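You operate a simulated robot arm through the tools that you are given. There is no shell and no other tool. Be economical: measure what you need, move in short steps, check, and stop when the job is done.

Carry out the task below with a simulated two-armed robot. There is one attempt and no reset: what you move stays moved.

JOB
Stop the fan, brush out the lint drawer with the red brush, then start the fan again.
Fine: drawer shut before the start, brush back in its place. Where these are worked on the way, their far stop is far enough and under half their travel is too little: lint drawer. What is to be rubbed or washed off counts as gone when no trace of it is left.
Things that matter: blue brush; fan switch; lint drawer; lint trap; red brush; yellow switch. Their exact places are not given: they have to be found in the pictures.

Only the result counts: the job must be done as asked and must still hold three seconds after the hand-in. Knocking over, shifting, dropping, spilling or breaking anything else fails it.

ROBOT AND FRAMES
Two 7-joint arms with fingered hands on one trunk, on a base that drives. Base frame: it is fixed to the floor where the robot stands at the start and does not move with it; the origin is under the middle of the robot, x ahead of it, y to its left, z up. Readings come in mm, degrees, newtons and seconds.
The left shoulder is at the start at [47, 173, 1279], the right one opposite. With the tool pointing down near the work surface each hand reaches from about 100 to 740 mm from the robot's upright axis, wherever it stands, measured 20 degrees to its own side. Places, roughly: fan switch [500, 0, 1000]; lint drawer [400, -100, 700]; lint trap [500, -300, 1100]; yellow switch [300, -600, 1100]. Payload 3.5 kg a hand.
Tool frame (each hand has its own): the origin (TCP) lies between the finger pads and is the grasp point; the fingertips stand 30 mm ahead of it; z points along the fingers, y is the line along which they close. Largest opening 104 mm; the body of the gripper starts 35 mm behind the TCP. The gripper is a hand of 3 fingers: y runs from the thumb to the fingers, the wrist lies at [-15, -104, -178] in the tool frame, and closing takes about 1.5 s.
Orientation is that of the tool frame in the base frame, as a unit quaternion [x, y, z, w]. With the fingers straight down and the wrist toward the robot, the tool's x, y and z point along [0, 1, 0], [1, 0, 0] and [0, 0, -1] of the base frame.

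CONTROLS
- The arms move only by the tool play_rows. It takes "left_series", "right_series" or both (then of equal length, played together; a hand with none holds still); each is a list of rows, each a list of 6 numbers: the shift along the base's x, y, z in mm, then the turn, a rotation vector about the base's x, y, z in degrees. In form: [[x, y, z, wx, wy, wz], ...]. A call has 1 to 8 rows; each row shifts and turns the commanded pose from where the row before left it. "left_fingers" and "right_fingers" are, for a hand that has rows, the closure, from 0 (fully open) to 1 (shut), set as the call begins (left out, the last holds). Each row takes 0.2 s and may step no farther than 50 mm and 8.6 degrees from the row before; otherwise, or with a gripper value out of range, the whole call is refused. A pose out of reach is approached as far as the arm can. The call stops where the force on the tool passes 50 N (or 10 N more than at its start, if that is more) or the arm is blocked; 0.2 s more then pass. Each finger travels about 72 mm/s and halts on what it meets, pressing with about 25 N; the grip force reading is that of the motor and also rises with nothing between the fingers. The clock runs only during rows and for 0.2 s after the last one: add rows that do not move to give the fingers time. It gives the time, the measured TCP pose, the force on the tool (base axes), the opening and the grip force at its end, in the units of the frame above (readings bear some noise), with the torque about the TCP (base axes, N m) and any sound that the robot's microphone picked up.
- Cameras (640 x 400 px; columns grow to the right, rows downward): "scene" is now at [104.2, -42.2, 1425.8]; the picture's right is [-0.58, -0.82, 0.00], its down [-0.66, 0.47, -0.59] and it looks along [0.48, -0.34, -0.81] (base axes); focal length 214 px, centre (320, 200). "left" rides on the left gripper at [-64, -94, -117] in its tool frame; the picture's right is [-0.72, -0.33, 0.61], its down [0.64, -0.65, 0.40] and it looks along [0.27, 0.68, 0.68] (tool axes); focal length 238 px, centre (320, 200). "right" rides on the right gripper at [64, -94, -117] in its tool frame; the picture's right is [-0.72, 0.33, -0.61], its down [-0.64, -0.65, 0.40] and it looks along [-0.27, 0.68, 0.68] (tool axes); focal length 238 px, centre (320, 200).
- snapshot(camera): a new picture of that camera. No time passes.
- slide_trunk(by): slides the trunk up (or, below 0, down) by that many mm; the arms and the scene camera ride with it, the base frame stays. It gives what a move gives, with no picture.
- drive_base(legs): drives the robot by 1 to 6 legs, each [ahead, left, turn to the left] in mm, mm and degrees, along the robot's own axes; the way and the turn of a leg run together, so that a leg with both is an arc; at most 1500 mm and 180 degrees a leg. The arms and the cameras ride along, it lands a little off, and it stops where it bumps. It gives what a move gives.
- curl_fingers(index, middle, thumb_bend, thumb_turn, hand): sets how far each is bent, from 0 (flat) to 1 (curled in); at 0.3 the hand is open as for a grip, at 0.7 the pads meet at the TCP. One left out holds its place. A second passes; each finger stops where it meets its share of the squeeze, and holds until it gets a number again. A gripper value or a shape takes the hand back. It gives what a move gives, with no picture; readings hold the bend of each and the force on the fingers (four entries, about 0 where the hand has none), thumb and palm. thumb_turn goes from beside the hand (0) to across from the fingers (1), as for a grip.
- hand_shape(shape, hand): the hand has 3 fingers and takes this shape, open, in about a second: jaw (thumb against the fingers, like two jaws); tri (thumb and two fingers); tip (a fingertip pinch); poke (one finger out to press); point (the index stretched); flat (the hand flat); cup (the hand cupped); fist (a fist). The gripper value then closes the fingers along that shape, each until it touches; the sizes above hold for jaw. It gives what a move gives, with no picture.
- aim_head(pan, tilt): turns the head with the scene camera to pan (to the left, within 86 degrees either way) and tilt (down, from -29 to 69), counted from straight ahead of the robot. It gives what a move gives.
- point_at(camera, pixels): for up to 12 pixels [column, row] of the newest picture of that camera ("zoom" is the newest enlarged one), the place [x, y, z] in the base frame of the surface seen there, good to about 3 mm. No time passes.
- zoom(camera, box): a new picture of the part [left, top, right, bottom] of that camera's present view, enlarged. No time passes.
- job_done(): hands the job in; it is judged then, once.

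Go step by step. Measure first, check grasps and placings, and put right what went wrong. The budget is 80 turns and 78 pictures, counting those below and the enlarged ones. Unless the task says otherwise, let go and move clear before handing in, and close with one line.

The tools are called after "Request:" as a command line: name --argument value ..., lists and objects as JSON in quotes. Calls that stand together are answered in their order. play_rows: Moves the arms, as the interface text tells. Its arguments: {"type":"object","properties":{"left_series":{"type":"array","items":{"type":"array","items":{"type":"number"}}},"left_fingers":{"type":"number"},"right_series":{"type":"array","items":{"type":"array","items":{"type":"number"}}},"right_fingers":{"type":"number"}},"required":[]} The other tools are called the same way: slide_trunk (by) slides the trunk up or down; hand_shape (shape, hand) gives the hand a shape; curl_fingers (index, middle, thumb_bend, thumb_turn, hand) moves the fingers one by one; drive_base (legs) drives the base; aim_head (pan, tilt) turns the head that bears the scene camera; snapshot (camera) takes a picture; point_at (camera, pixels) gives the place of the surface under pixels of a picture; zoom (camera, box) takes an enlarged picture of a part of a camera's view; job_done () hands the job in.

At the start:

```text
time: 0.0
left_tcp_pos: [505.1, -14.5, 1344.1]
left_tool_rot: [0.707, 0.707, 0.0, 0.0]
left_wrist_force: [0.1, 0.1, -0.9]
left_ft_torque: [0.02, 0.04, -0.02]
left_grip_width: 103.7
left_grasp_force: 0.1
left_shape: jaw
left_bend: [0.3, 0.3, 0.3, 0.98]
left_finger forces: [0.0, 0.0, 0.0, 0.0, 0.0, 0.0]
right_tcp_pos: [294.4, -432.7, 1316.6]
right_tool_rot: [0.707, 0.707, -0.001, 0.001]
right_wrist_force: [0.0, -0.2, -0.7]
right_ft_torque: [-0.04, 0.01, 0.02]
right_grip_width: 103.5
right_grasp_force: 0.1
right_shape: jaw
right_bend: [0.3, 0.3, 0.3, 0.98]
right_finger forces: [0.0, 0.1, 0.0, 0.0, 0.0, 0.0]
trunk travel left (down, up): [-375.0, 379.0]
robot x, y, heading: [2.0, 1.9, -0.2]
head pan, tilt: [-35.3, 54.1]
```

scene: 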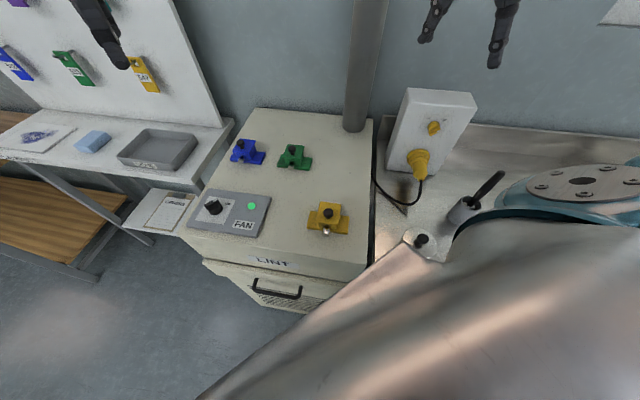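
right: 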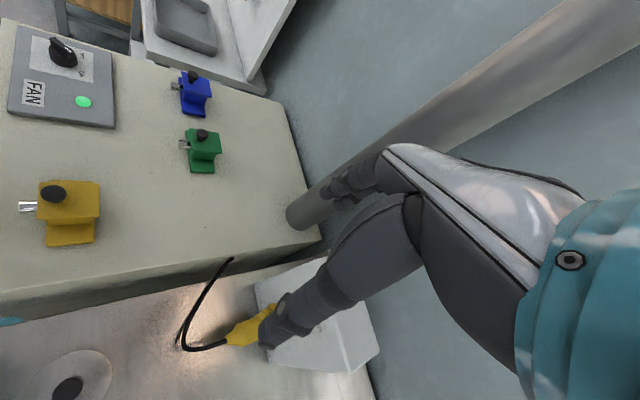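
left: 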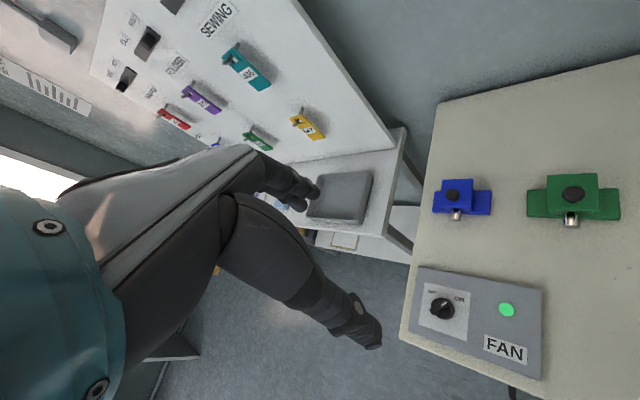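

The scene picture shows the fan panel (212,207), the LINT drawer (280,290) and a tag board on the left, but no red brush yet. I'll look closer and look around.

Request:
zoom --camera "scene" --box '[180, 100, 400, 320]'

Request:
aim_head --pan 10 --tilt 35

Request:
snapshot --camera "scene"

```text
1.82 times, centred on (290, 210) of scene
```

zoom: 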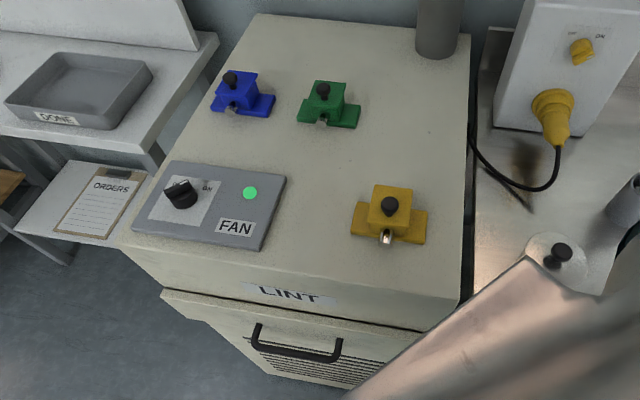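

```text
time: 1.1
left_tcp_pos: [505.0, -12.9, 1345.0]
left_tool_rot: [0.706, 0.708, 0.0, 0.0]
left_wrist_force: [0.4, 0.4, 0.4]
left_ft_torque: [-0.04, 0.0, -0.01]
left_grip_width: 103.5
left_grasp_force: 0.1
left_shape: jaw
left_bend: [0.3, 0.3, 0.3, 0.98]
left_finger forces: [0.0, 0.0, 0.0, 0.0, 0.1, 0.1]
right_tcp_pos: [293.9, -432.6, 1317.1]
right_tool_rot: [0.707, 0.707, 0.0, 0.0]
right_wrist_force: [-0.6, 0.1, -0.8]
right_ft_torque: [0.05, 0.02, -0.01]
right_grip_width: 103.3
right_grasp_force: 0.1
right_shape: jaw
right_bend: [0.3, 0.3, 0.3, 0.98]
right_finger forces: [0.0, 0.1, 0.0, 0.0, 0.1, 0.1]
trunk travel left (down, up): [-375.0, 379.0]
robot x, y, heading: [3.4, -1.4, -0.2]
head pan, tilt: [10.0, 35.0]
```

```text
73 pictures are left
```

scene: 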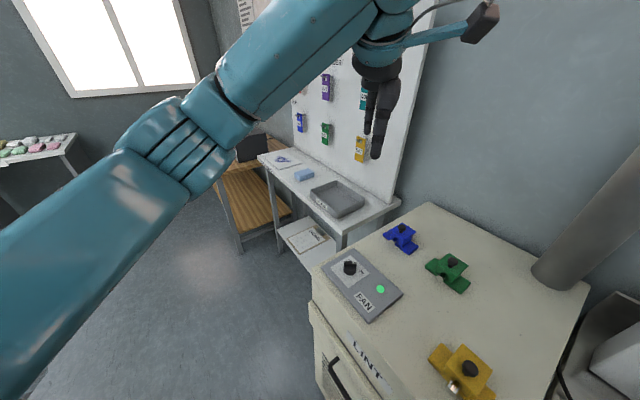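

Now measuring the main pieces seen here: fan knob (350,268), blue (400,238), green (450,270), yellow (465,372), drawer handle (338,378), lamp (380,289).

Request:
point_at --camera "scene" --pixels '[[350, 265], [380, 289], [400, 235], [450, 262], [468, 366], [338, 378], [310, 300], [430, 205], [588, 288], [340, 200], [360, 150], [325, 90]]'

Request:
aim_head --pan -80 --tilt 45

Request:
snapshot --camera "scene"

Request:
zoom --camera "left" --box '[80, 0, 400, 200]'

```text
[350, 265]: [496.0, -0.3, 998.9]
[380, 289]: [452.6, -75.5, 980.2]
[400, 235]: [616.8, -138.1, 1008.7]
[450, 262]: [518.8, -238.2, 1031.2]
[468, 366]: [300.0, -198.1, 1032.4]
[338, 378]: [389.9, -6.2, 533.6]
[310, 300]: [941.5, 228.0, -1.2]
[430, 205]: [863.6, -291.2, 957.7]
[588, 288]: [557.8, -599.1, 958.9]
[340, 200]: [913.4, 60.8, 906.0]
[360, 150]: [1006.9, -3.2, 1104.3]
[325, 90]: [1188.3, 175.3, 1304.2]
```

```text
time: 2.8
left_tcp_pos: [505.2, -14.0, 1346.3]
left_tool_rot: [0.706, 0.708, 0.0, 0.0]
left_wrist_force: [-0.6, -0.1, -0.7]
left_ft_torque: [-0.02, -0.03, -0.03]
left_grip_width: 103.5
left_grasp_force: 0.1
left_shape: jaw
left_bend: [0.3, 0.3, 0.3, 0.98]
left_finger forces: [0.0, 0.0, 0.0, 0.1, 0.1, 0.0]
right_tcp_pos: [293.5, -433.1, 1317.2]
right_tool_rot: [0.707, 0.707, 0.0, -0.001]
right_wrist_force: [0.3, -0.2, -0.1]
right_ft_torque: [0.01, 0.03, -0.01]
right_grip_width: 103.7
right_grasp_force: 0.0
right_shape: jaw
right_bend: [0.3, 0.3, 0.3, 0.98]
right_finger forces: [0.0, 0.0, 0.0, 0.0, 0.1, 0.0]
trunk travel left (down, up): [-375.0, 379.0]
robot x, y, heading: [-2.9, -1.0, 0.1]
head pan, tilt: [-80.0, 45.0]
```

```text
72 pictures are left
```

scene: 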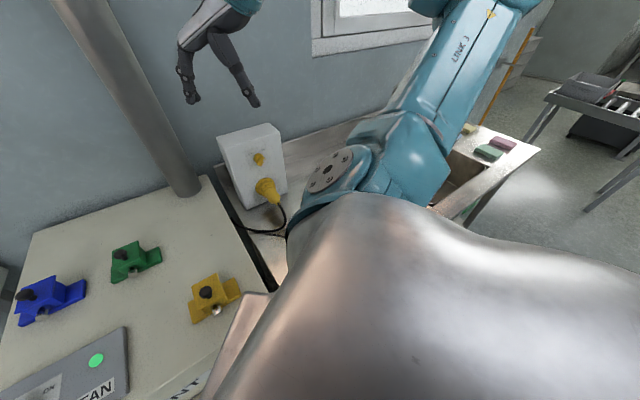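

```text
2.00 times, centred on (240, 100) of left
```

zoom: 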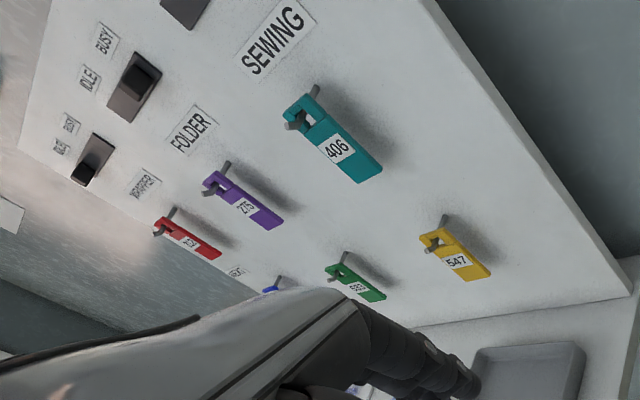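

The yellow wall switch is at (258,158). No red brush is visible yet, so I'll turn the right hand to the right and look at the metal table with its camera.

Request:
play_rows --right_series '[[-10, 20, 10, 0, 0, -8], [-10, 20, 10, 0, 0, -8], [-10, 20, 10, 0, 0, -8], [-10, 20, 10, 0, 0, -8], [-10, 20, 0, 0, 0, -8], [-10, 0, 0, 0, 0, -8], [0, 0, 0, 0, 0, -8], [0, 0, 0, 0, 0, -8]]'

Request:
snapshot --camera "right"

Request:
snapshot --camera "scene"

```text
time: 4.6
left_tcp_pos: [505.4, -14.2, 1344.9]
left_tool_rot: [0.707, 0.707, 0.0, 0.0]
left_wrist_force: [1.1, 0.4, 0.5]
left_ft_torque: [0.01, 0.0, 0.01]
left_grip_width: 103.6
left_grasp_force: 0.1
left_shape: jaw
left_bend: [0.3, 0.3, 0.3, 0.98]
left_finger forces: [0.0, 0.1, 0.0, 0.0, 0.0, 0.1]
right_tcp_pos: [235.0, -333.7, 1357.6]
right_tool_rot: [0.975, 0.224, 0.0, 0.0]
right_wrist_force: [0.3, 0.6, -0.9]
right_ft_torque: [0.01, -0.02, -0.04]
right_grip_width: 104.1
right_grasp_force: 0.1
right_shape: jaw
right_bend: [0.3, 0.3, 0.3, 0.98]
right_finger forces: [0.0, 0.0, 0.0, 0.1, 0.0, 0.1]
trunk travel left (down, up): [-375.0, 379.0]
robot x, y, heading: [-1.9, -3.9, 0.1]
head pan, tilt: [-80.0, 45.0]
```

```text
70 pictures are left
```

right: 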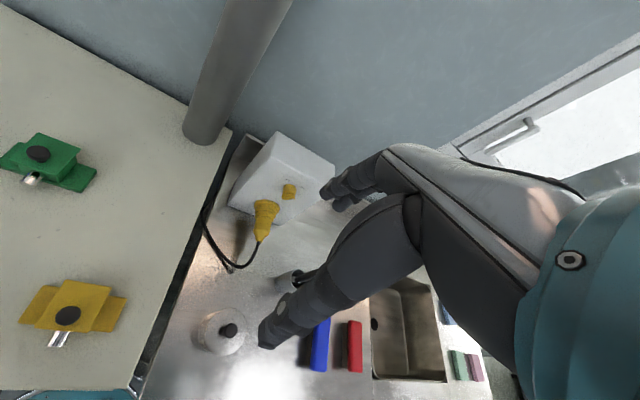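

```text
69 pictures are left
```

scene: 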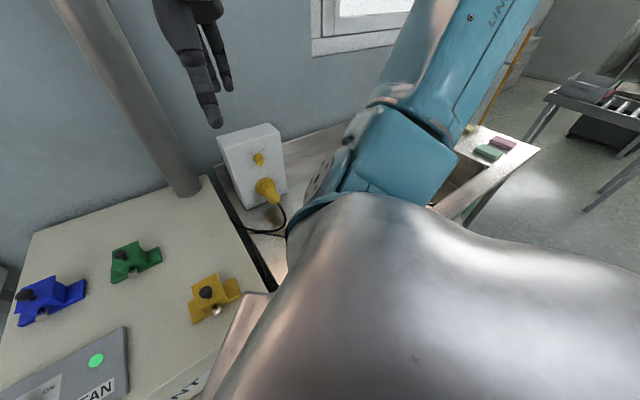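

The blue (320,345) and red (355,345) brushes lie on the metal table. I'll zoom in and measure them.

Request:
zoom --camera "right" --box '[180, 240, 500, 400]'

Request:
point_at --camera "right" --pixels '[[355, 323], [355, 345], [355, 370], [349, 325], [349, 368], [361, 345], [320, 345], [340, 385], [228, 329], [297, 277], [290, 190], [375, 325]]'

```text
2.00 times, centred on (340, 320) of right
```

zoom: 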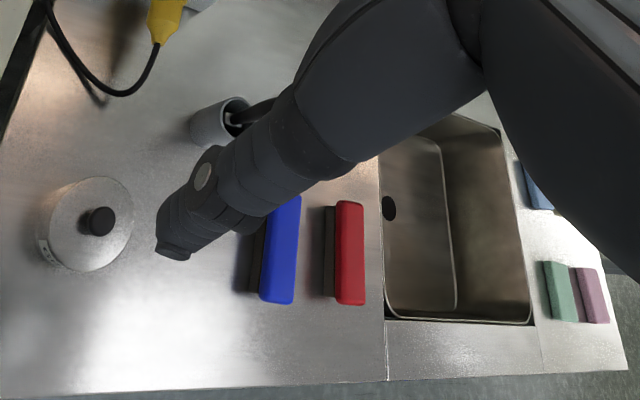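

```text
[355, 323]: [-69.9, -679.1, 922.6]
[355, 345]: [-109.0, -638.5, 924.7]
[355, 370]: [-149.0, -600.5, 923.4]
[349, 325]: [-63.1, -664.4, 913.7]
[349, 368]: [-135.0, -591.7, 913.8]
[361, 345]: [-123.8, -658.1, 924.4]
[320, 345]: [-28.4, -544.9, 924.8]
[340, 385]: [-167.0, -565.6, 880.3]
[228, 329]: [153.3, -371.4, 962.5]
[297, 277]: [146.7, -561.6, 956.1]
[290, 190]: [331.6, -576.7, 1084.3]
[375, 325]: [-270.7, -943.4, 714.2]
```

Everything is laid along a wall turned about 45° to the right: red brush at (-109,-638,925), fan knob at (496,0,999), drawer handle near (390,-6,534). I'll turn the robot to face the wall.

Request:
drive_base --legs '[[0, 0, -45]]'

Request:
aim_head --pan 20 --tilt 60

Request:
snapshot --camera "scene"

Request:
snapshot --camera "left"

```text
time: 7.0
left_tcp_pos: [348.2, -365.8, 1345.1]
left_tool_rot: [0.923, 0.384, 0.0, 0.0]
left_wrist_force: [0.6, 0.3, -0.2]
left_ft_torque: [0.02, 0.01, 0.01]
left_grip_width: 103.5
left_grasp_force: 0.1
left_shape: jaw
left_bend: [0.3, 0.3, 0.3, 0.98]
left_finger forces: [0.0, 0.1, 0.1, 0.0, 0.0, 0.0]
right_tcp_pos: [-68.7, -400.8, 1356.3]
right_tool_rot: [0.986, -0.164, 0.001, 0.0]
right_wrist_force: [-0.9, 0.4, -0.2]
right_ft_torque: [-0.02, 0.02, 0.03]
right_grip_width: 103.8
right_grasp_force: 0.0
right_shape: jaw
right_bend: [0.3, 0.3, 0.3, 0.98]
right_finger forces: [0.0, 0.1, 0.0, 0.0, 0.0, 0.0]
trunk travel left (down, up): [-375.0, 379.0]
robot x, y, heading: [0.5, -0.6, -44.9]
head pan, tilt: [-80.0, 45.0]
```

```text
time: 8.8
left_tcp_pos: [348.2, -366.5, 1345.1]
left_tool_rot: [0.923, 0.385, 0.001, 0.0]
left_wrist_force: [-0.3, 0.8, 0.5]
left_ft_torque: [-0.01, -0.01, 0.03]
left_grip_width: 103.7
left_grasp_force: 0.1
left_shape: jaw
left_bend: [0.3, 0.3, 0.3, 0.98]
left_finger forces: [0.0, 0.1, 0.0, 0.0, 0.0, 0.0]
right_tcp_pos: [-69.6, -401.0, 1356.3]
right_tool_rot: [0.986, -0.164, 0.0, 0.0]
right_wrist_force: [-0.1, -0.1, 0.3]
right_ft_torque: [0.03, -0.01, 0.0]
right_grip_width: 103.8
right_grasp_force: 0.1
right_shape: jaw
right_bend: [0.3, 0.3, 0.3, 0.98]
right_finger forces: [0.0, 0.0, 0.0, 0.1, 0.1, 0.1]
trunk travel left (down, up): [-375.0, 379.0]
robot x, y, heading: [0.5, -2.1, -44.8]
head pan, tilt: [20.0, 60.0]
```

```text
67 pictures are left
```

scene: 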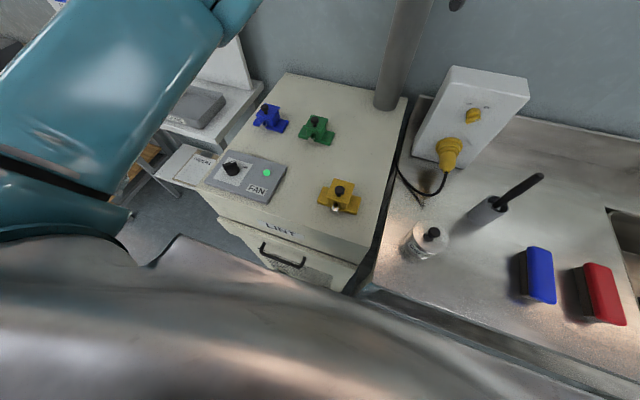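

```text
66 pictures are left
```

left: 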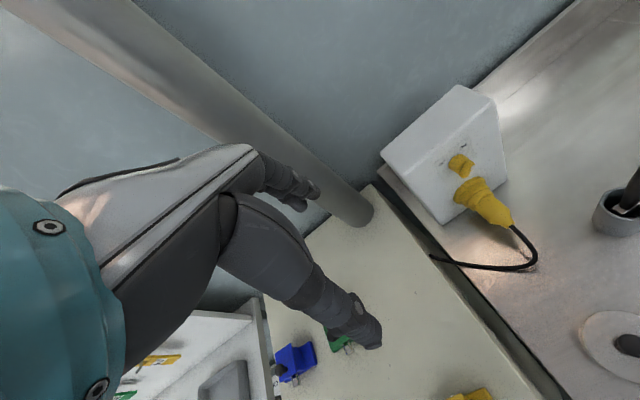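

Facing the wall now. I'll zoom on the fan panel (235,170) and the brushes and measure.

Request:
zoom --camera "scene" --box '[190, 130, 350, 290]'

Request:
point_at --camera "zoom" --pixels '[[165, 155], [180, 150], [305, 173], [80, 210], [305, 290], [150, 100], [280, 450], [460, 520], [300, 470], [120, 360], [330, 390], [400, 425]]'

Request:
point_at --camera "scene" --pixels '[[262, 246], [283, 263], [305, 263], [405, 97], [290, 75], [592, 268], [605, 325], [618, 325], [608, 270], [580, 280], [440, 330], [600, 295]]'

Request:
zoom --camera "scene" --box '[480, 210, 640, 350]'

```text
2.50 times, centred on (270, 210) of scene
```

zoom: 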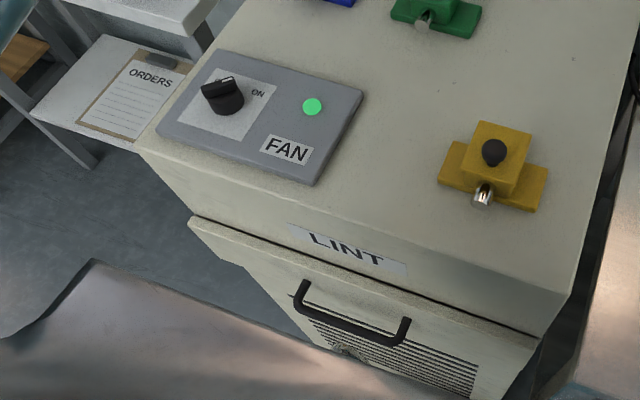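

```text
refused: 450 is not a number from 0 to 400
```

```text
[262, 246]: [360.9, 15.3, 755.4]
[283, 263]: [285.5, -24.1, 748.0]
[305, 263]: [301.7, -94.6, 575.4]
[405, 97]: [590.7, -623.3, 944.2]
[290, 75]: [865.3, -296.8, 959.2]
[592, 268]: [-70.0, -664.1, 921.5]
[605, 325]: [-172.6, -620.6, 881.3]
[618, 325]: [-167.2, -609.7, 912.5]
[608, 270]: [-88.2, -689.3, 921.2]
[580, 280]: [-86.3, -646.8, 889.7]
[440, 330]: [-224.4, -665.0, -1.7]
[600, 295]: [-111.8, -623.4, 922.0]
```

```text
2.86 times, centred on (560, 280) of scene
```

zoom: 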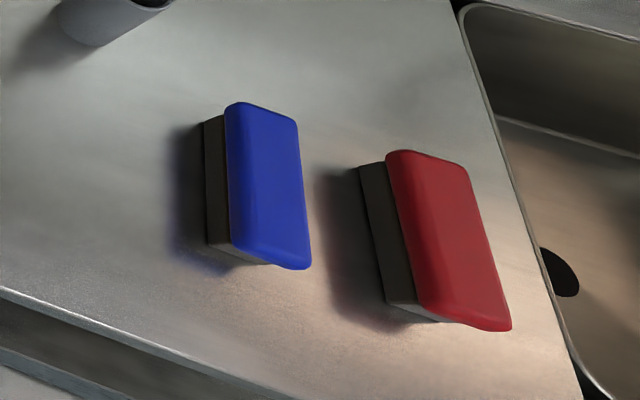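

The red brush's top is at z≈922, on table z≈880, its long axis square to the wall. Next, closer views of the fan knob and the handle.

Request:
zoom --camera "scene" --box '[205, 145, 290, 205]'

Request:
point_at --camera "zoom" --pixels '[[180, 130], [210, 175], [160, 140], [230, 120], [310, 180], [460, 210], [100, 220], [285, 150]]'

Request:
zoom --camera "scene" --box '[200, 200, 360, 300]'

Request:
point_at --camera "zoom" --pixels '[[255, 190], [255, 165], [320, 230], [395, 257], [412, 225], [70, 80], [560, 245], [65, 65], [550, 228], [300, 150]]'

```text
6.67 times, centred on (248, 175) of scene
```

zoom: 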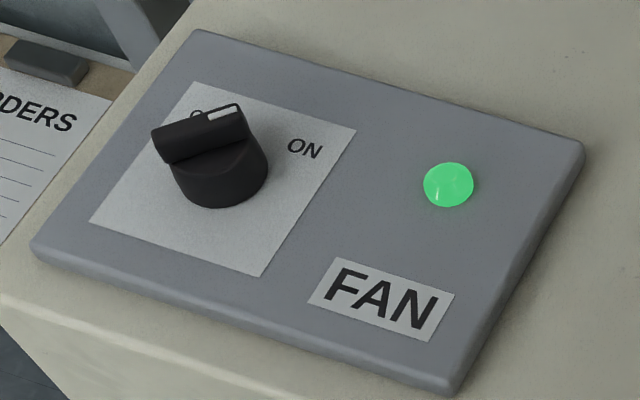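

```text
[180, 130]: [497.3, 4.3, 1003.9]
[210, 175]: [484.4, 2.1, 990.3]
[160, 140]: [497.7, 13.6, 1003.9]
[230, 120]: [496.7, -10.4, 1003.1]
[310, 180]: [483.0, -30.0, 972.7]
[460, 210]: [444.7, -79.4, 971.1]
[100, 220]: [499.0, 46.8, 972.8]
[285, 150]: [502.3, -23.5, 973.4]
```

```text
4.00 times, centred on (280, 250) of scene
```

zoom: 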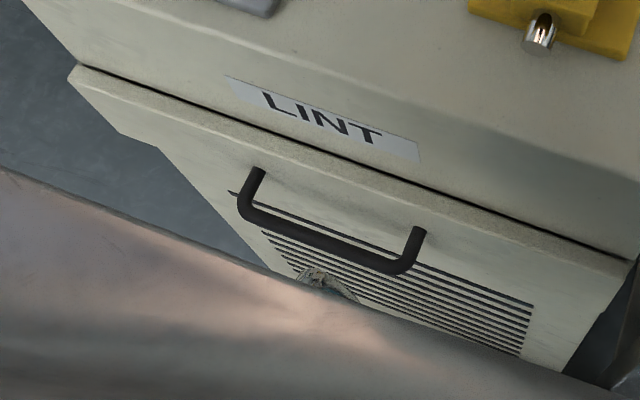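

```text
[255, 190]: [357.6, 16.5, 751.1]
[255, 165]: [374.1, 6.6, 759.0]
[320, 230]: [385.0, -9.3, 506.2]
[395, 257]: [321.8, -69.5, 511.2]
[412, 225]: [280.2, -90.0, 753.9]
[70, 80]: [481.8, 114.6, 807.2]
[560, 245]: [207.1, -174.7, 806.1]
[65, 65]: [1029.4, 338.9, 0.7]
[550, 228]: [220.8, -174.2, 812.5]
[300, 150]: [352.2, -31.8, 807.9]
```

The knob bar points along -y, at ON, with its top at z 1004 and centre near (493,2). OFF is 90° counter-clockwise. The left hand can do that best at heading 0, so I'll turn back.

Request:
drive_base --legs '[[0, 0, 45]]'

Request:
aim_head --pan -10 --tilt 60

Request:
zoom --camera "left" --box '[400, 250, 560, 390]'

Request:
point_at --camera "zoom" --pixels '[[150, 170], [190, 170], [170, 150], [170, 190]]'

```text
time: 11.3
left_tcp_pos: [505.8, -12.6, 1346.0]
left_tool_rot: [0.705, 0.71, 0.0, 0.0]
left_wrist_force: [0.3, 0.2, 0.1]
left_ft_torque: [0.0, -0.01, 0.0]
left_grip_width: 103.5
left_grasp_force: 0.0
left_shape: jaw
left_bend: [0.3, 0.3, 0.3, 0.98]
left_finger forces: [0.0, 0.1, 0.0, 0.1, 0.0, 0.0]
right_tcp_pos: [235.5, -332.3, 1356.5]
right_tool_rot: [0.974, 0.228, 0.001, 0.0]
right_wrist_force: [0.1, -0.3, 0.0]
right_ft_torque: [0.0, 0.03, -0.03]
right_grip_width: 103.6
right_grasp_force: 0.1
right_shape: jaw
right_bend: [0.3, 0.3, 0.3, 0.98]
right_finger forces: [0.0, 0.0, 0.0, 0.0, 0.0, 0.0]
trunk travel left (down, up): [-375.0, 379.0]
robot x, y, heading: [0.8, 1.0, 0.3]
head pan, tilt: [20.0, 60.0]
```

```text
time: 12.2
left_tcp_pos: [505.6, -11.1, 1345.0]
left_tool_rot: [0.705, 0.71, 0.0, 0.0]
left_wrist_force: [0.3, -0.8, -0.3]
left_ft_torque: [-0.01, 0.03, 0.01]
left_grip_width: 103.7
left_grasp_force: 0.0
left_shape: jaw
left_bend: [0.3, 0.3, 0.3, 0.98]
left_finger forces: [0.0, 0.0, 0.0, 0.0, 0.1, 0.1]
right_tcp_pos: [236.2, -332.8, 1356.8]
right_tool_rot: [0.974, 0.228, 0.0, -0.002]
right_wrist_force: [-0.3, 0.3, 0.3]
right_ft_torque: [0.01, 0.0, 0.02]
right_grip_width: 103.7
right_grasp_force: 0.1
right_shape: jaw
right_bend: [0.3, 0.3, 0.3, 0.98]
right_finger forces: [0.0, 0.0, 0.0, 0.0, 0.0, 0.1]
trunk travel left (down, up): [-375.0, 379.0]
robot x, y, heading: [-1.3, 0.4, 0.6]
head pan, tilt: [-10.0, 60.0]
```

```text
2.86 times, centred on (480, 320) of left
```

zoom: 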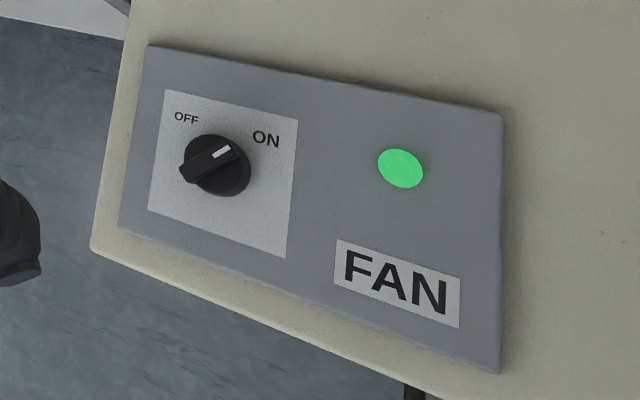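

```text
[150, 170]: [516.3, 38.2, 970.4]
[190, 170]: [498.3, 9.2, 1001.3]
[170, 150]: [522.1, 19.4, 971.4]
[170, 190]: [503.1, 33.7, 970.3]
```

The lamp is green, the bar points at ON (zoom 222,152) and OFF lies to the upper left. I'll lower the left hand to just above the knob.

Request:
play_rows --left_series '[[-2, 2, -47, 0, 0, 0], [-2, 2, -47, 0, 0, 0], [-2, 2, -47, 0, 0, 0], [-2, 2, -47, 0, 0, 0], [0, 2, -47, 0, 0, 0], [0, 2, -45, 0, 0, 0]]'

Request:
snapshot --camera "left"

Request:
snapshot --camera "scene"

```text
time: 13.6
left_tcp_pos: [497.4, 1.5, 1065.0]
left_tool_rot: [0.705, 0.71, 0.001, 0.0]
left_wrist_force: [-0.9, -0.8, 0.0]
left_ft_torque: [0.02, 0.03, -0.04]
left_grip_width: 103.7
left_grasp_force: 0.1
left_shape: jaw
left_bend: [0.3, 0.3, 0.3, 0.98]
left_finger forces: [0.0, 0.0, 0.0, 0.0, 0.0, 0.1]
right_tcp_pos: [235.4, -332.9, 1356.4]
right_tool_rot: [0.974, 0.227, 0.0, -0.001]
right_wrist_force: [-0.2, -0.2, 0.3]
right_ft_torque: [-0.01, 0.0, -0.03]
right_grip_width: 103.8
right_grasp_force: 0.0
right_shape: jaw
right_bend: [0.3, 0.3, 0.3, 0.98]
right_finger forces: [0.1, 0.0, 0.1, 0.1, 0.1, 0.1]
trunk travel left (down, up): [-375.0, 379.0]
robot x, y, heading: [-2.6, -0.4, 0.1]
head pan, tilt: [-10.0, 60.0]
```

```text
60 pictures are left
```

left: 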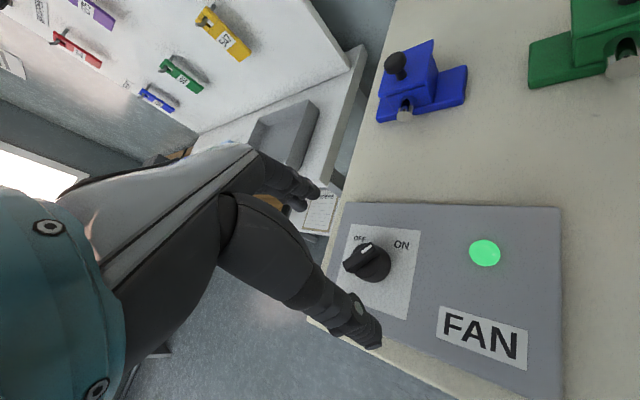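

```text
59 pictures are left
```

scene: 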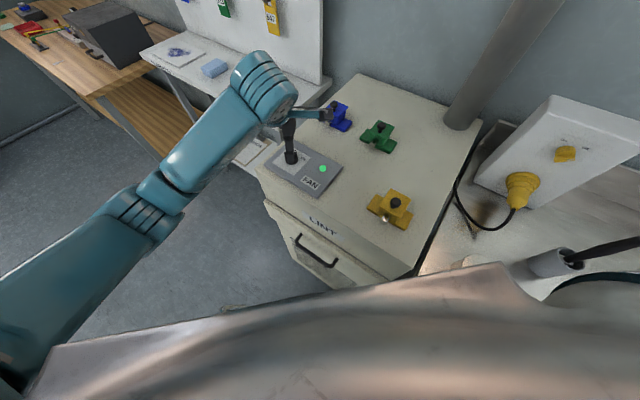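

The hand is above the knob, seen at (365,260). I'll measure the bar precisely.

Request:
zoom --camera "left" --box '[325, 225, 425, 295]'

Request:
point_at --camera "zoom" --pixels '[[130, 240], [210, 190], [280, 140], [170, 230], [270, 165], [330, 220], [370, 280]]'

```text
5.71 times, centred on (375, 260) of left
```

zoom: 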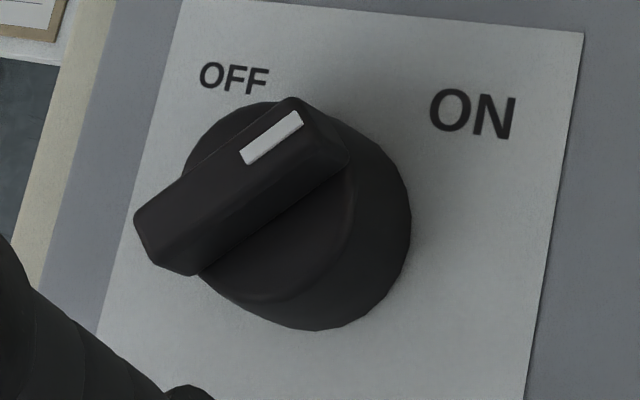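

```text
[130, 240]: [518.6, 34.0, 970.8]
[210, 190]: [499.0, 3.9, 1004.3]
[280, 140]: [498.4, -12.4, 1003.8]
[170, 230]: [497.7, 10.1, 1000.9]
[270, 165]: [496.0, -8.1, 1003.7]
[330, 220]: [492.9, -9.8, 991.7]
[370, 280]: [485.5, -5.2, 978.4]
```

The bar runs y 15…-14 at x≈498, and the hand is centred. I'll lower until the tips straddle the bar, then close.

Request:
play_rows --left_series '[[0, 0, -25, 0, 0, 0], [0, 0, -22, 0, 0, 0]]'

Request:
play_rows --left_series '[[0, 0, 0, 0, 0, 0], [0, 0, 0, 0, 0, 0], [0, 0, 0, 0, 0, 0], [0, 0, 0, 0, 0, 0], [0, 0, 0, 0, 0, 0], [0, 0, 0, 0, 0, 0], [0, 0, 0, 0, 0, 0], [0, 0, 0, 0, 0, 0]]' --left_fingers 0.8

Request:
snapshot --camera "left"

```text
time: 14.2
left_tcp_pos: [497.2, 2.1, 1018.2]
left_tool_rot: [0.705, 0.709, 0.0, 0.0]
left_wrist_force: [0.6, 0.1, 0.2]
left_ft_torque: [-0.02, 0.03, 0.03]
left_grip_width: 103.7
left_grasp_force: 0.1
left_shape: jaw
left_bend: [0.3, 0.3, 0.3, 0.98]
left_finger forces: [0.0, 0.0, 0.0, 0.1, 0.0, 0.0]
right_tcp_pos: [235.8, -332.8, 1355.8]
right_tool_rot: [0.974, 0.227, 0.0, 0.0]
right_wrist_force: [0.1, -0.5, 0.1]
right_ft_torque: [0.0, -0.02, -0.02]
right_grip_width: 103.6
right_grasp_force: 0.0
right_shape: jaw
right_bend: [0.3, 0.3, 0.3, 0.98]
right_finger forces: [0.0, 0.0, 0.0, 0.0, 0.0, 0.0]
trunk travel left (down, up): [-375.0, 379.0]
robot x, y, heading: [-0.2, -1.6, 0.4]
head pan, tilt: [-10.0, 60.0]
```

```text
time: 16.0
left_tcp_pos: [496.5, 1.1, 1019.5]
left_tool_rot: [0.705, 0.709, 0.0, 0.0]
left_wrist_force: [4.0, 0.1, 3.2]
left_ft_torque: [0.0, -0.17, 0.05]
left_grip_width: 21.9
left_grasp_force: 0.0
left_shape: jaw
left_bend: [0.73, 0.58, 0.74, 1.0]
left_finger forces: [3.9, 1.6, 0.0, 0.1, 0.5, 0.0]
right_tcp_pos: [236.4, -330.7, 1356.0]
right_tool_rot: [0.974, 0.227, 0.0, 0.0]
right_wrist_force: [-0.4, -0.4, -0.9]
right_ft_torque: [-0.01, 0.01, 0.01]
right_grip_width: 104.0
right_grasp_force: 0.1
right_shape: jaw
right_bend: [0.3, 0.3, 0.3, 0.98]
right_finger forces: [0.1, 0.1, 0.1, 0.0, 0.0, 0.0]
trunk travel left (down, up): [-375.0, 379.0]
robot x, y, heading: [2.6, -0.8, 0.2]
head pan, tilt: [-10.0, 60.0]
```

```text
57 pictures are left
```

left: 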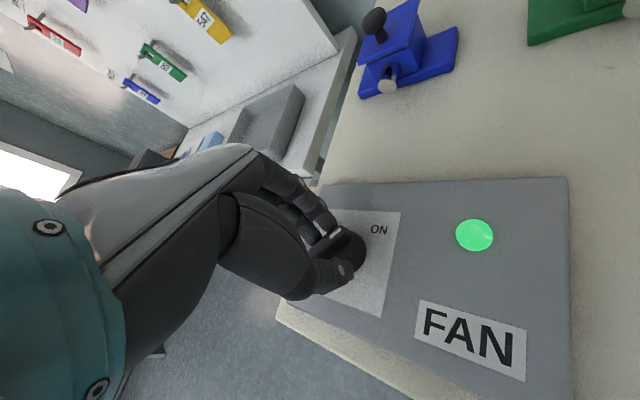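

The fingers are around the bar. I'll squeeze and turn it counter-clockwise in steps.

Request:
play_rows --left_series '[[0, 0, 0, 0, 0, 0], [0, 0, 0, 0, 0, 0], [0, 0, 0, 0, 0, 8], [0, 0, 0, 0, 0, 8], [0, 0, 0, 0, 0, 8], [0, 0, 0, 0, 0, 8], [0, 0, 0, 0, 0, 8], [0, 0, 0, 0, 0, 8]]' --left_fingers 1

Request:
snapshot --camera "left"

```text
time: 17.8
left_tcp_pos: [499.5, 5.9, 1021.1]
left_tool_rot: [0.381, 0.924, 0.01, 0.008]
left_wrist_force: [-16.0, -13.8, 16.5]
left_ft_torque: [-0.78, 0.75, -0.09]
left_grip_width: 15.6
left_grasp_force: 24.6
left_shape: jaw
left_bend: [0.74, 0.74, 0.75, 1.0]
left_finger forces: [5.3, 0.4, 0.1, 0.0, 36.2, 0.0]
right_tcp_pos: [233.9, -335.3, 1355.5]
right_tool_rot: [0.974, 0.227, 0.001, -0.001]
right_wrist_force: [-0.4, -0.6, 0.7]
right_ft_torque: [0.01, 0.0, -0.01]
right_grip_width: 103.8
right_grasp_force: 0.1
right_shape: jaw
right_bend: [0.3, 0.3, 0.3, 0.98]
right_finger forces: [0.1, 0.1, 0.0, 0.0, 0.1, 0.0]
trunk travel left (down, up): [-375.0, 379.0]
robot x, y, heading: [0.2, -2.4, 0.0]
head pan, tilt: [-10.0, 60.0]
stopped in row 8 (left hand): the force on the tool passed its limit at 64 N (the readings are from after the stop); the commanded pose is now the measured one
```

```text
56 pictures are left
```

left: 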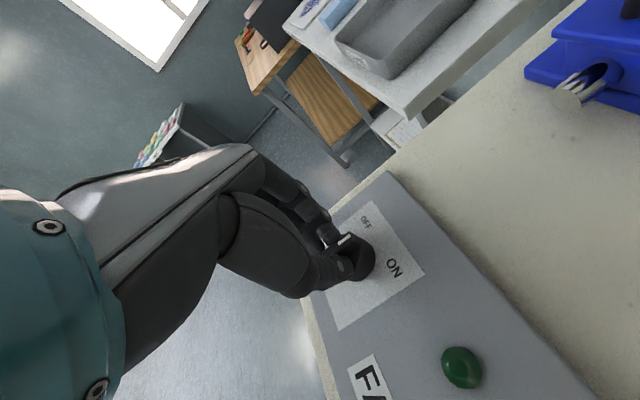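

The lamp has gone dark at (462,367). I'll open, lift clear and check the pointer.

Request:
play_rows --left_series '[[0, 0, 0, 0, 0, 0], [0, 0, 0, 0, 0, 0], [0, 0, 0, 0, 0, 0], [0, 0, 0, 0, 0, 0], [0, 0, 40, 0, 0, 0], [0, 0, 45, 0, 0, 0]]' --left_fingers 0

Request:
snapshot --camera "left"

Request:
zoom --camera "left" --box '[320, 160, 480, 300]'

```text
time: 19.2
left_tcp_pos: [530.8, 18.0, 1073.4]
left_tool_rot: [0.381, 0.924, 0.007, 0.003]
left_wrist_force: [0.8, 0.1, -0.2]
left_ft_torque: [0.0, 0.01, -0.02]
left_grip_width: 103.7
left_grasp_force: 0.1
left_shape: jaw
left_bend: [0.3, 0.3, 0.3, 0.97]
left_finger forces: [0.0, 0.0, 0.0, 0.1, 0.1, 0.0]
left hand out of reach, approached as far as the arm can: row 5, 6
right_tcp_pos: [235.2, -333.5, 1356.7]
right_tool_rot: [0.974, 0.226, -0.001, 0.0]
right_wrist_force: [-0.1, 0.6, 0.0]
right_ft_torque: [0.05, 0.0, 0.0]
right_grip_width: 103.8
right_grasp_force: 0.1
right_shape: jaw
right_bend: [0.3, 0.3, 0.3, 0.98]
right_finger forces: [0.1, 0.1, 0.1, 0.0, 0.0, 0.0]
trunk travel left (down, up): [-375.0, 379.0]
robot x, y, heading: [3.5, 0.3, 0.3]
head pan, tilt: [-10.0, 60.0]
```

```text
55 pictures are left
```

left: 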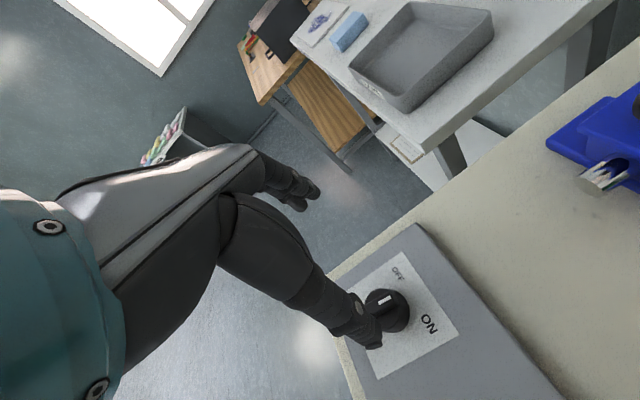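

```text
2.86 times, centred on (400, 230) of left
```

zoom: 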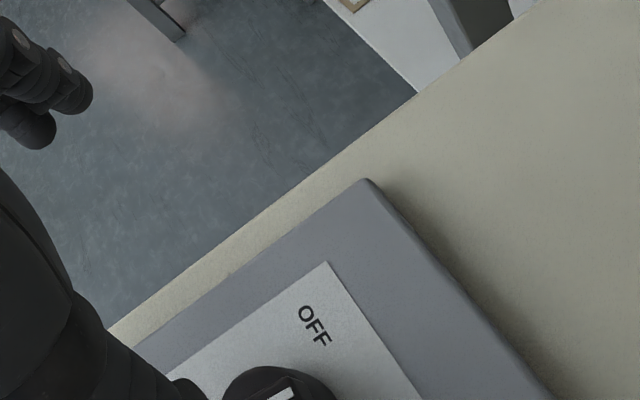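

The arm is at its reach limit here, so that stop was partly the limit. I'll zoom on the knob to read the pointer.

Request:
zoom --camera "left" --box '[340, 250, 460, 350]'

Request:
point_at --camera "zoom" --pixels '[[205, 170], [245, 200], [230, 230]]'

```text
4.00 times, centred on (400, 300) of left
```

zoom: 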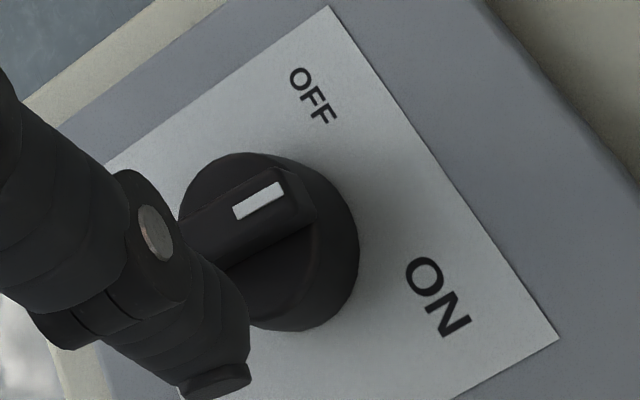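

```text
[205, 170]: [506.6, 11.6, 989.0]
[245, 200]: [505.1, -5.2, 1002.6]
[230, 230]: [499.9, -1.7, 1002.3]
```

The pointer stands about midway and should go fully to OFF. The left arm reaches negative yaw better, so I'll raise the hand, undo the yaw and face the wall again for a regrasp from the other side.

Request:
play_rows --left_series '[[-10, 0, 30, 0, 0, -8], [-10, 0, 30, 0, 0, -8], [-10, 0, 30, 0, 0, -8], [-10, 0, 30, 0, 0, -8], [-10, 0, 30, 0, 0, -8], [0, 0, 20, 0, 0, -8]]'

Request:
drive_base --legs '[[0, 0, -45]]'

```text
time: 20.6
left_tcp_pos: [535.2, 24.0, 1203.5]
left_tool_rot: [0.725, 0.689, 0.008, 0.009]
left_wrist_force: [-0.3, -0.4, -0.5]
left_ft_torque: [0.02, -0.01, 0.01]
left_grip_width: 103.9
left_grasp_force: 0.0
left_shape: jaw
left_bend: [0.3, 0.3, 0.3, 0.97]
left_finger forces: [0.0, 0.0, 0.0, 0.0, 0.0, 0.0]
left hand out of reach, approached as far as the arm can: row 1, 2, 3, 4, 5, 6
right_tcp_pos: [235.9, -332.3, 1357.0]
right_tool_rot: [0.974, 0.227, 0.0, 0.0]
right_wrist_force: [0.6, -0.1, 0.1]
right_ft_torque: [-0.02, 0.0, 0.02]
right_grip_width: 103.8
right_grasp_force: 0.0
right_shape: jaw
right_bend: [0.3, 0.3, 0.3, 0.98]
right_finger forces: [0.0, 0.0, 0.1, 0.1, 0.0, 0.1]
trunk travel left (down, up): [-375.0, 379.0]
robot x, y, heading: [0.6, -1.4, 0.0]
head pan, tilt: [-10.0, 60.0]
```

```text
time: 23.1
left_tcp_pos: [394.2, -361.1, 1202.8]
left_tool_rot: [0.933, 0.361, 0.003, 0.011]
left_wrist_force: [-0.9, -0.8, 0.6]
left_ft_torque: [-0.01, 0.0, -0.01]
left_grip_width: 104.2
left_grasp_force: 0.1
left_shape: jaw
left_bend: [0.3, 0.3, 0.3, 0.97]
left_finger forces: [0.0, 0.0, 0.1, 0.1, 0.1, 0.1]
right_tcp_pos: [-68.5, -402.1, 1355.7]
right_tool_rot: [0.987, -0.164, 0.0, 0.0]
right_wrist_force: [0.0, 0.6, 0.4]
right_ft_torque: [0.0, 0.03, 0.01]
right_grip_width: 103.6
right_grasp_force: 0.0
right_shape: jaw
right_bend: [0.3, 0.3, 0.3, 0.98]
right_finger forces: [0.1, 0.0, 0.0, 0.0, 0.1, 0.0]
trunk travel left (down, up): [-375.0, 379.0]
robot x, y, heading: [0.5, 1.9, -44.9]
head pan, tilt: [-10.0, 60.0]
```

The arm was still stuck near a limit. I'll make a small test move to see where the commanded pose is.

Request:
play_rows --left_series '[[0, 0, 30, 0, 0, 0], [0, 10, 30, 0, 0, 0], [0, 20, 30, 0, 0, 0]]'

```text
time: 23.9
left_tcp_pos: [424.4, -375.1, 1275.7]
left_tool_rot: [0.933, 0.359, 0.004, 0.011]
left_wrist_force: [-0.9, 0.3, 0.1]
left_ft_torque: [-0.04, 0.03, 0.01]
left_grip_width: 103.9
left_grasp_force: 0.1
left_shape: jaw
left_bend: [0.3, 0.3, 0.3, 0.97]
left_finger forces: [0.1, 0.0, 0.0, 0.0, 0.0, 0.1]
left hand out of reach, approached as far as the arm can: row 1, 2, 3
right_tcp_pos: [-68.5, -400.9, 1357.1]
right_tool_rot: [0.987, -0.163, 0.0, 0.0]
right_wrist_force: [0.3, 0.5, -0.4]
right_ft_torque: [-0.01, 0.01, 0.02]
right_grip_width: 103.7
right_grasp_force: 0.0
right_shape: jaw
right_bend: [0.3, 0.3, 0.3, 0.98]
right_finger forces: [0.1, 0.1, 0.0, 0.0, 0.1, 0.0]
trunk travel left (down, up): [-375.0, 379.0]
robot x, y, heading: [-0.9, -0.2, -44.5]
head pan, tilt: [-10.0, 60.0]
```

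The arm is in a bent, limited posture. I'll swing it toward the knob with negative yaw, which should free it.

Request:
play_rows --left_series '[[-10, 20, 0, 0, 0, -8], [-10, 30, 0, 0, 0, -8], [0, 30, 0, 0, 0, -8], [10, 40, 0, 0, 0, -8], [20, 40, 0, 0, 0, -8], [20, 40, 0, 0, 0, -8], [20, 40, 0, 0, 0, -8], [20, 40, 0, 0, 0, -8]]'

Request:
snapshot --camera "scene"

```text
time: 25.7
left_tcp_pos: [516.2, -156.1, 1256.8]
left_tool_rot: [0.984, -0.177, -0.005, 0.037]
left_wrist_force: [0.0, 0.6, 0.4]
left_ft_torque: [-0.02, 0.03, -0.04]
left_grip_width: 103.9
left_grasp_force: 0.0
left_shape: jaw
left_bend: [0.3, 0.3, 0.3, 0.97]
left_finger forces: [0.0, 0.0, 0.1, 0.1, 0.0, 0.0]
left hand out of reach, approached as far as the arm can: row 1, 2, 3
right_tcp_pos: [-68.4, -399.9, 1356.4]
right_tool_rot: [0.987, -0.163, 0.0, 0.0]
right_wrist_force: [0.3, 0.0, -0.2]
right_ft_torque: [-0.01, 0.02, -0.03]
right_grip_width: 103.6
right_grasp_force: 0.0
right_shape: jaw
right_bend: [0.3, 0.3, 0.3, 0.98]
right_finger forces: [0.0, 0.1, 0.0, 0.0, 0.0, 0.0]
trunk travel left (down, up): [-375.0, 379.0]
robot x, y, heading: [2.7, 1.1, -44.6]
head pan, tilt: [-10.0, 60.0]
```

```text
52 pictures are left
```

scene: 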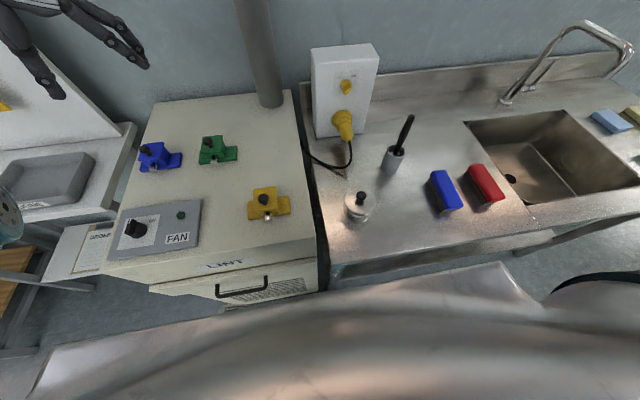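

The arm is free again. I'll straighten the small tilt, yaw to the bar's present direction and come over the knob.

Request:
play_rows --left_series '[[-4, 32, -30, 2, -0.7, -5], [-4, 32, -30, 2.1, -0.6, -5], [-4, 31, -30, 0, 0, -5], [-3, 31, -30, 0, 0, -5], [-3, 31, -30, 0, 0, -5]]'

Request:
snapshot --camera "left"

Request:
aim_head --pan 35 --tilt 60

Request:
snapshot --camera "scene"

```text
time: 26.9
left_tcp_pos: [496.2, 0.8, 1108.6]
left_tool_rot: [0.922, -0.386, -0.003, -0.002]
left_wrist_force: [-0.5, 0.0, 0.0]
left_ft_torque: [-0.04, -0.02, 0.01]
left_grip_width: 103.8
left_grasp_force: 0.0
left_shape: jaw
left_bend: [0.3, 0.3, 0.3, 0.97]
left_finger forces: [0.1, 0.0, 0.0, 0.1, 0.0, 0.0]
right_tcp_pos: [-68.6, -400.0, 1356.2]
right_tool_rot: [0.987, -0.163, 0.0, 0.0]
right_wrist_force: [0.3, -0.9, -0.2]
right_ft_torque: [-0.02, -0.02, 0.04]
right_grip_width: 103.9
right_grasp_force: 0.1
right_shape: jaw
right_bend: [0.3, 0.3, 0.3, 0.98]
right_finger forces: [0.0, 0.0, 0.0, 0.0, 0.0, 0.0]
trunk travel left (down, up): [-375.0, 379.0]
robot x, y, heading: [-1.5, 3.5, -44.8]
head pan, tilt: [-10.0, 60.0]
```

```text
51 pictures are left
```

left: 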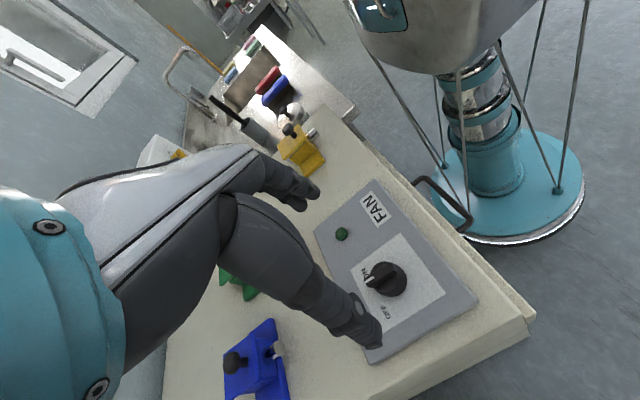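

```text
time: 28.0
left_tcp_pos: [497.7, 0.5, 1106.9]
left_tool_rot: [0.923, -0.385, -0.003, -0.003]
left_wrist_force: [0.7, -0.2, 0.9]
left_ft_torque: [0.0, -0.01, 0.02]
left_grip_width: 103.8
left_grasp_force: 0.1
left_shape: jaw
left_bend: [0.3, 0.3, 0.3, 0.97]
left_finger forces: [0.0, 0.0, 0.1, 0.0, 0.0, 0.1]
right_tcp_pos: [-69.5, -400.9, 1356.3]
right_tool_rot: [0.987, -0.164, -0.001, 0.001]
right_wrist_force: [-0.2, 0.9, -0.2]
right_ft_torque: [0.0, 0.01, 0.03]
right_grip_width: 103.8
right_grasp_force: 0.1
right_shape: jaw
right_bend: [0.3, 0.3, 0.3, 0.98]
right_finger forces: [0.0, 0.0, 0.1, 0.0, 0.0, 0.0]
trunk travel left (down, up): [-375.0, 379.0]
robot x, y, heading: [1.4, -0.7, -45.0]
head pan, tilt: [35.0, 60.0]
```

```text
50 pictures are left
```

scene: 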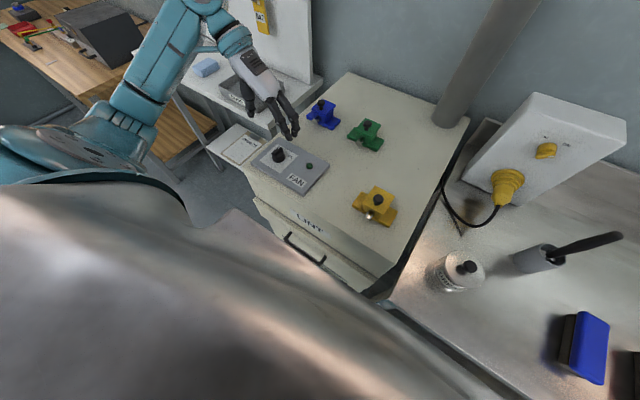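

The hand is over the knob, with its pointer midway at (385,277) in the left picture. I'll go down and close.

Request:
play_rows --left_series '[[0, 0, -30, 0, 0, 0], [0, 0, -30, 0, 0, 0], [0, 0, -29, 0, 0, 0]]'

Request:
play_rows --left_series '[[0, 0, 0, 0, 0, 0], [0, 0, 0, 0, 0, 0], [0, 0, 0, 0, 0, 0], [0, 0, 0, 0, 0, 0], [0, 0, 0, 0, 0, 0], [0, 0, 0, 0, 0, 0], [0, 0, 0, 0, 0, 0], [0, 0, 0, 0, 0, 0]]' --left_fingers 1

Request:
play_rows --left_series '[[0, 0, 0, 0, 0, 7], [0, 0, 0, 0, 0, 7], [0, 0, 0, 0, 0, 7], [0, 0, 0, 0, 0, 7], [0, 0, 0, 0, 0, 7], [0, 0, 0, 0, 0, 7], [0, 0, 0, 0, 0, 5]]'

Request:
snapshot --camera "left"

```text
time: 28.8
left_tcp_pos: [496.6, -0.5, 1019.2]
left_tool_rot: [0.922, -0.386, -0.003, -0.003]
left_wrist_force: [-0.1, 0.6, -0.2]
left_ft_torque: [0.0, -0.02, 0.04]
left_grip_width: 103.7
left_grasp_force: 0.1
left_shape: jaw
left_bend: [0.3, 0.3, 0.3, 0.97]
left_finger forces: [0.0, 0.1, 0.0, 0.0, 0.0, 0.0]
right_tcp_pos: [-68.1, -401.7, 1355.7]
right_tool_rot: [0.987, -0.163, -0.001, -0.001]
right_wrist_force: [-1.2, -0.4, 0.1]
right_ft_torque: [-0.02, 0.01, 0.0]
right_grip_width: 103.6
right_grasp_force: 0.0
right_shape: jaw
right_bend: [0.3, 0.3, 0.3, 0.98]
right_finger forces: [0.0, 0.1, 0.1, 0.0, 0.0, 0.1]
trunk travel left (down, up): [-375.0, 379.0]
robot x, y, heading: [-0.1, 3.4, -44.9]
head pan, tilt: [35.0, 60.0]
```

```text
time: 30.6
left_tcp_pos: [496.2, -0.8, 1019.1]
left_tool_rot: [0.923, -0.385, -0.002, -0.003]
left_wrist_force: [-0.8, -1.0, 21.0]
left_ft_torque: [-0.01, -0.02, -0.02]
left_grip_width: 17.8
left_grasp_force: 24.8
left_shape: jaw
left_bend: [0.73, 0.63, 0.76, 1.0]
left_finger forces: [18.9, 10.2, 0.0, 0.0, 29.1, 0.1]
right_tcp_pos: [-69.6, -401.6, 1356.5]
right_tool_rot: [0.986, -0.164, 0.001, 0.0]
right_wrist_force: [-0.3, 0.9, 1.3]
right_ft_torque: [-0.02, -0.01, -0.03]
right_grip_width: 103.6
right_grasp_force: 0.1
right_shape: jaw
right_bend: [0.3, 0.3, 0.3, 0.98]
right_finger forces: [0.0, 0.1, 0.1, 0.0, 0.0, 0.1]
trunk travel left (down, up): [-375.0, 379.0]
robot x, y, heading: [-1.1, -0.3, -44.9]
head pan, tilt: [35.0, 60.0]
```

```text
time: 32.2
left_tcp_pos: [496.5, -2.6, 1019.9]
left_tool_rot: [1.0, 0.017, -0.002, 0.0]
left_wrist_force: [1.0, -10.7, 24.6]
left_ft_torque: [-0.52, -0.15, -0.03]
left_grip_width: 17.8
left_grasp_force: 24.6
left_shape: jaw
left_bend: [0.73, 0.62, 0.76, 1.0]
left_finger forces: [22.9, 16.9, 0.0, 0.1, 22.2, 0.0]
right_tcp_pos: [-70.1, -403.8, 1356.1]
right_tool_rot: [0.986, -0.165, 0.001, -0.001]
right_wrist_force: [-0.1, 0.8, 1.0]
right_ft_torque: [0.03, 0.0, 0.03]
right_grip_width: 103.6
right_grasp_force: 0.1
right_shape: jaw
right_bend: [0.3, 0.3, 0.3, 0.98]
right_finger forces: [0.0, 0.0, 0.0, 0.0, 0.0, 0.0]
trunk travel left (down, up): [-375.0, 379.0]
robot x, y, heading: [-2.9, 1.5, -44.5]
head pan, tilt: [35.0, 60.0]
```

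```text
49 pictures are left
```

left: 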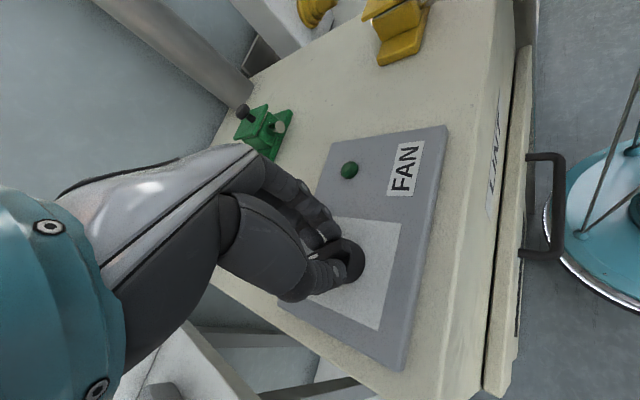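

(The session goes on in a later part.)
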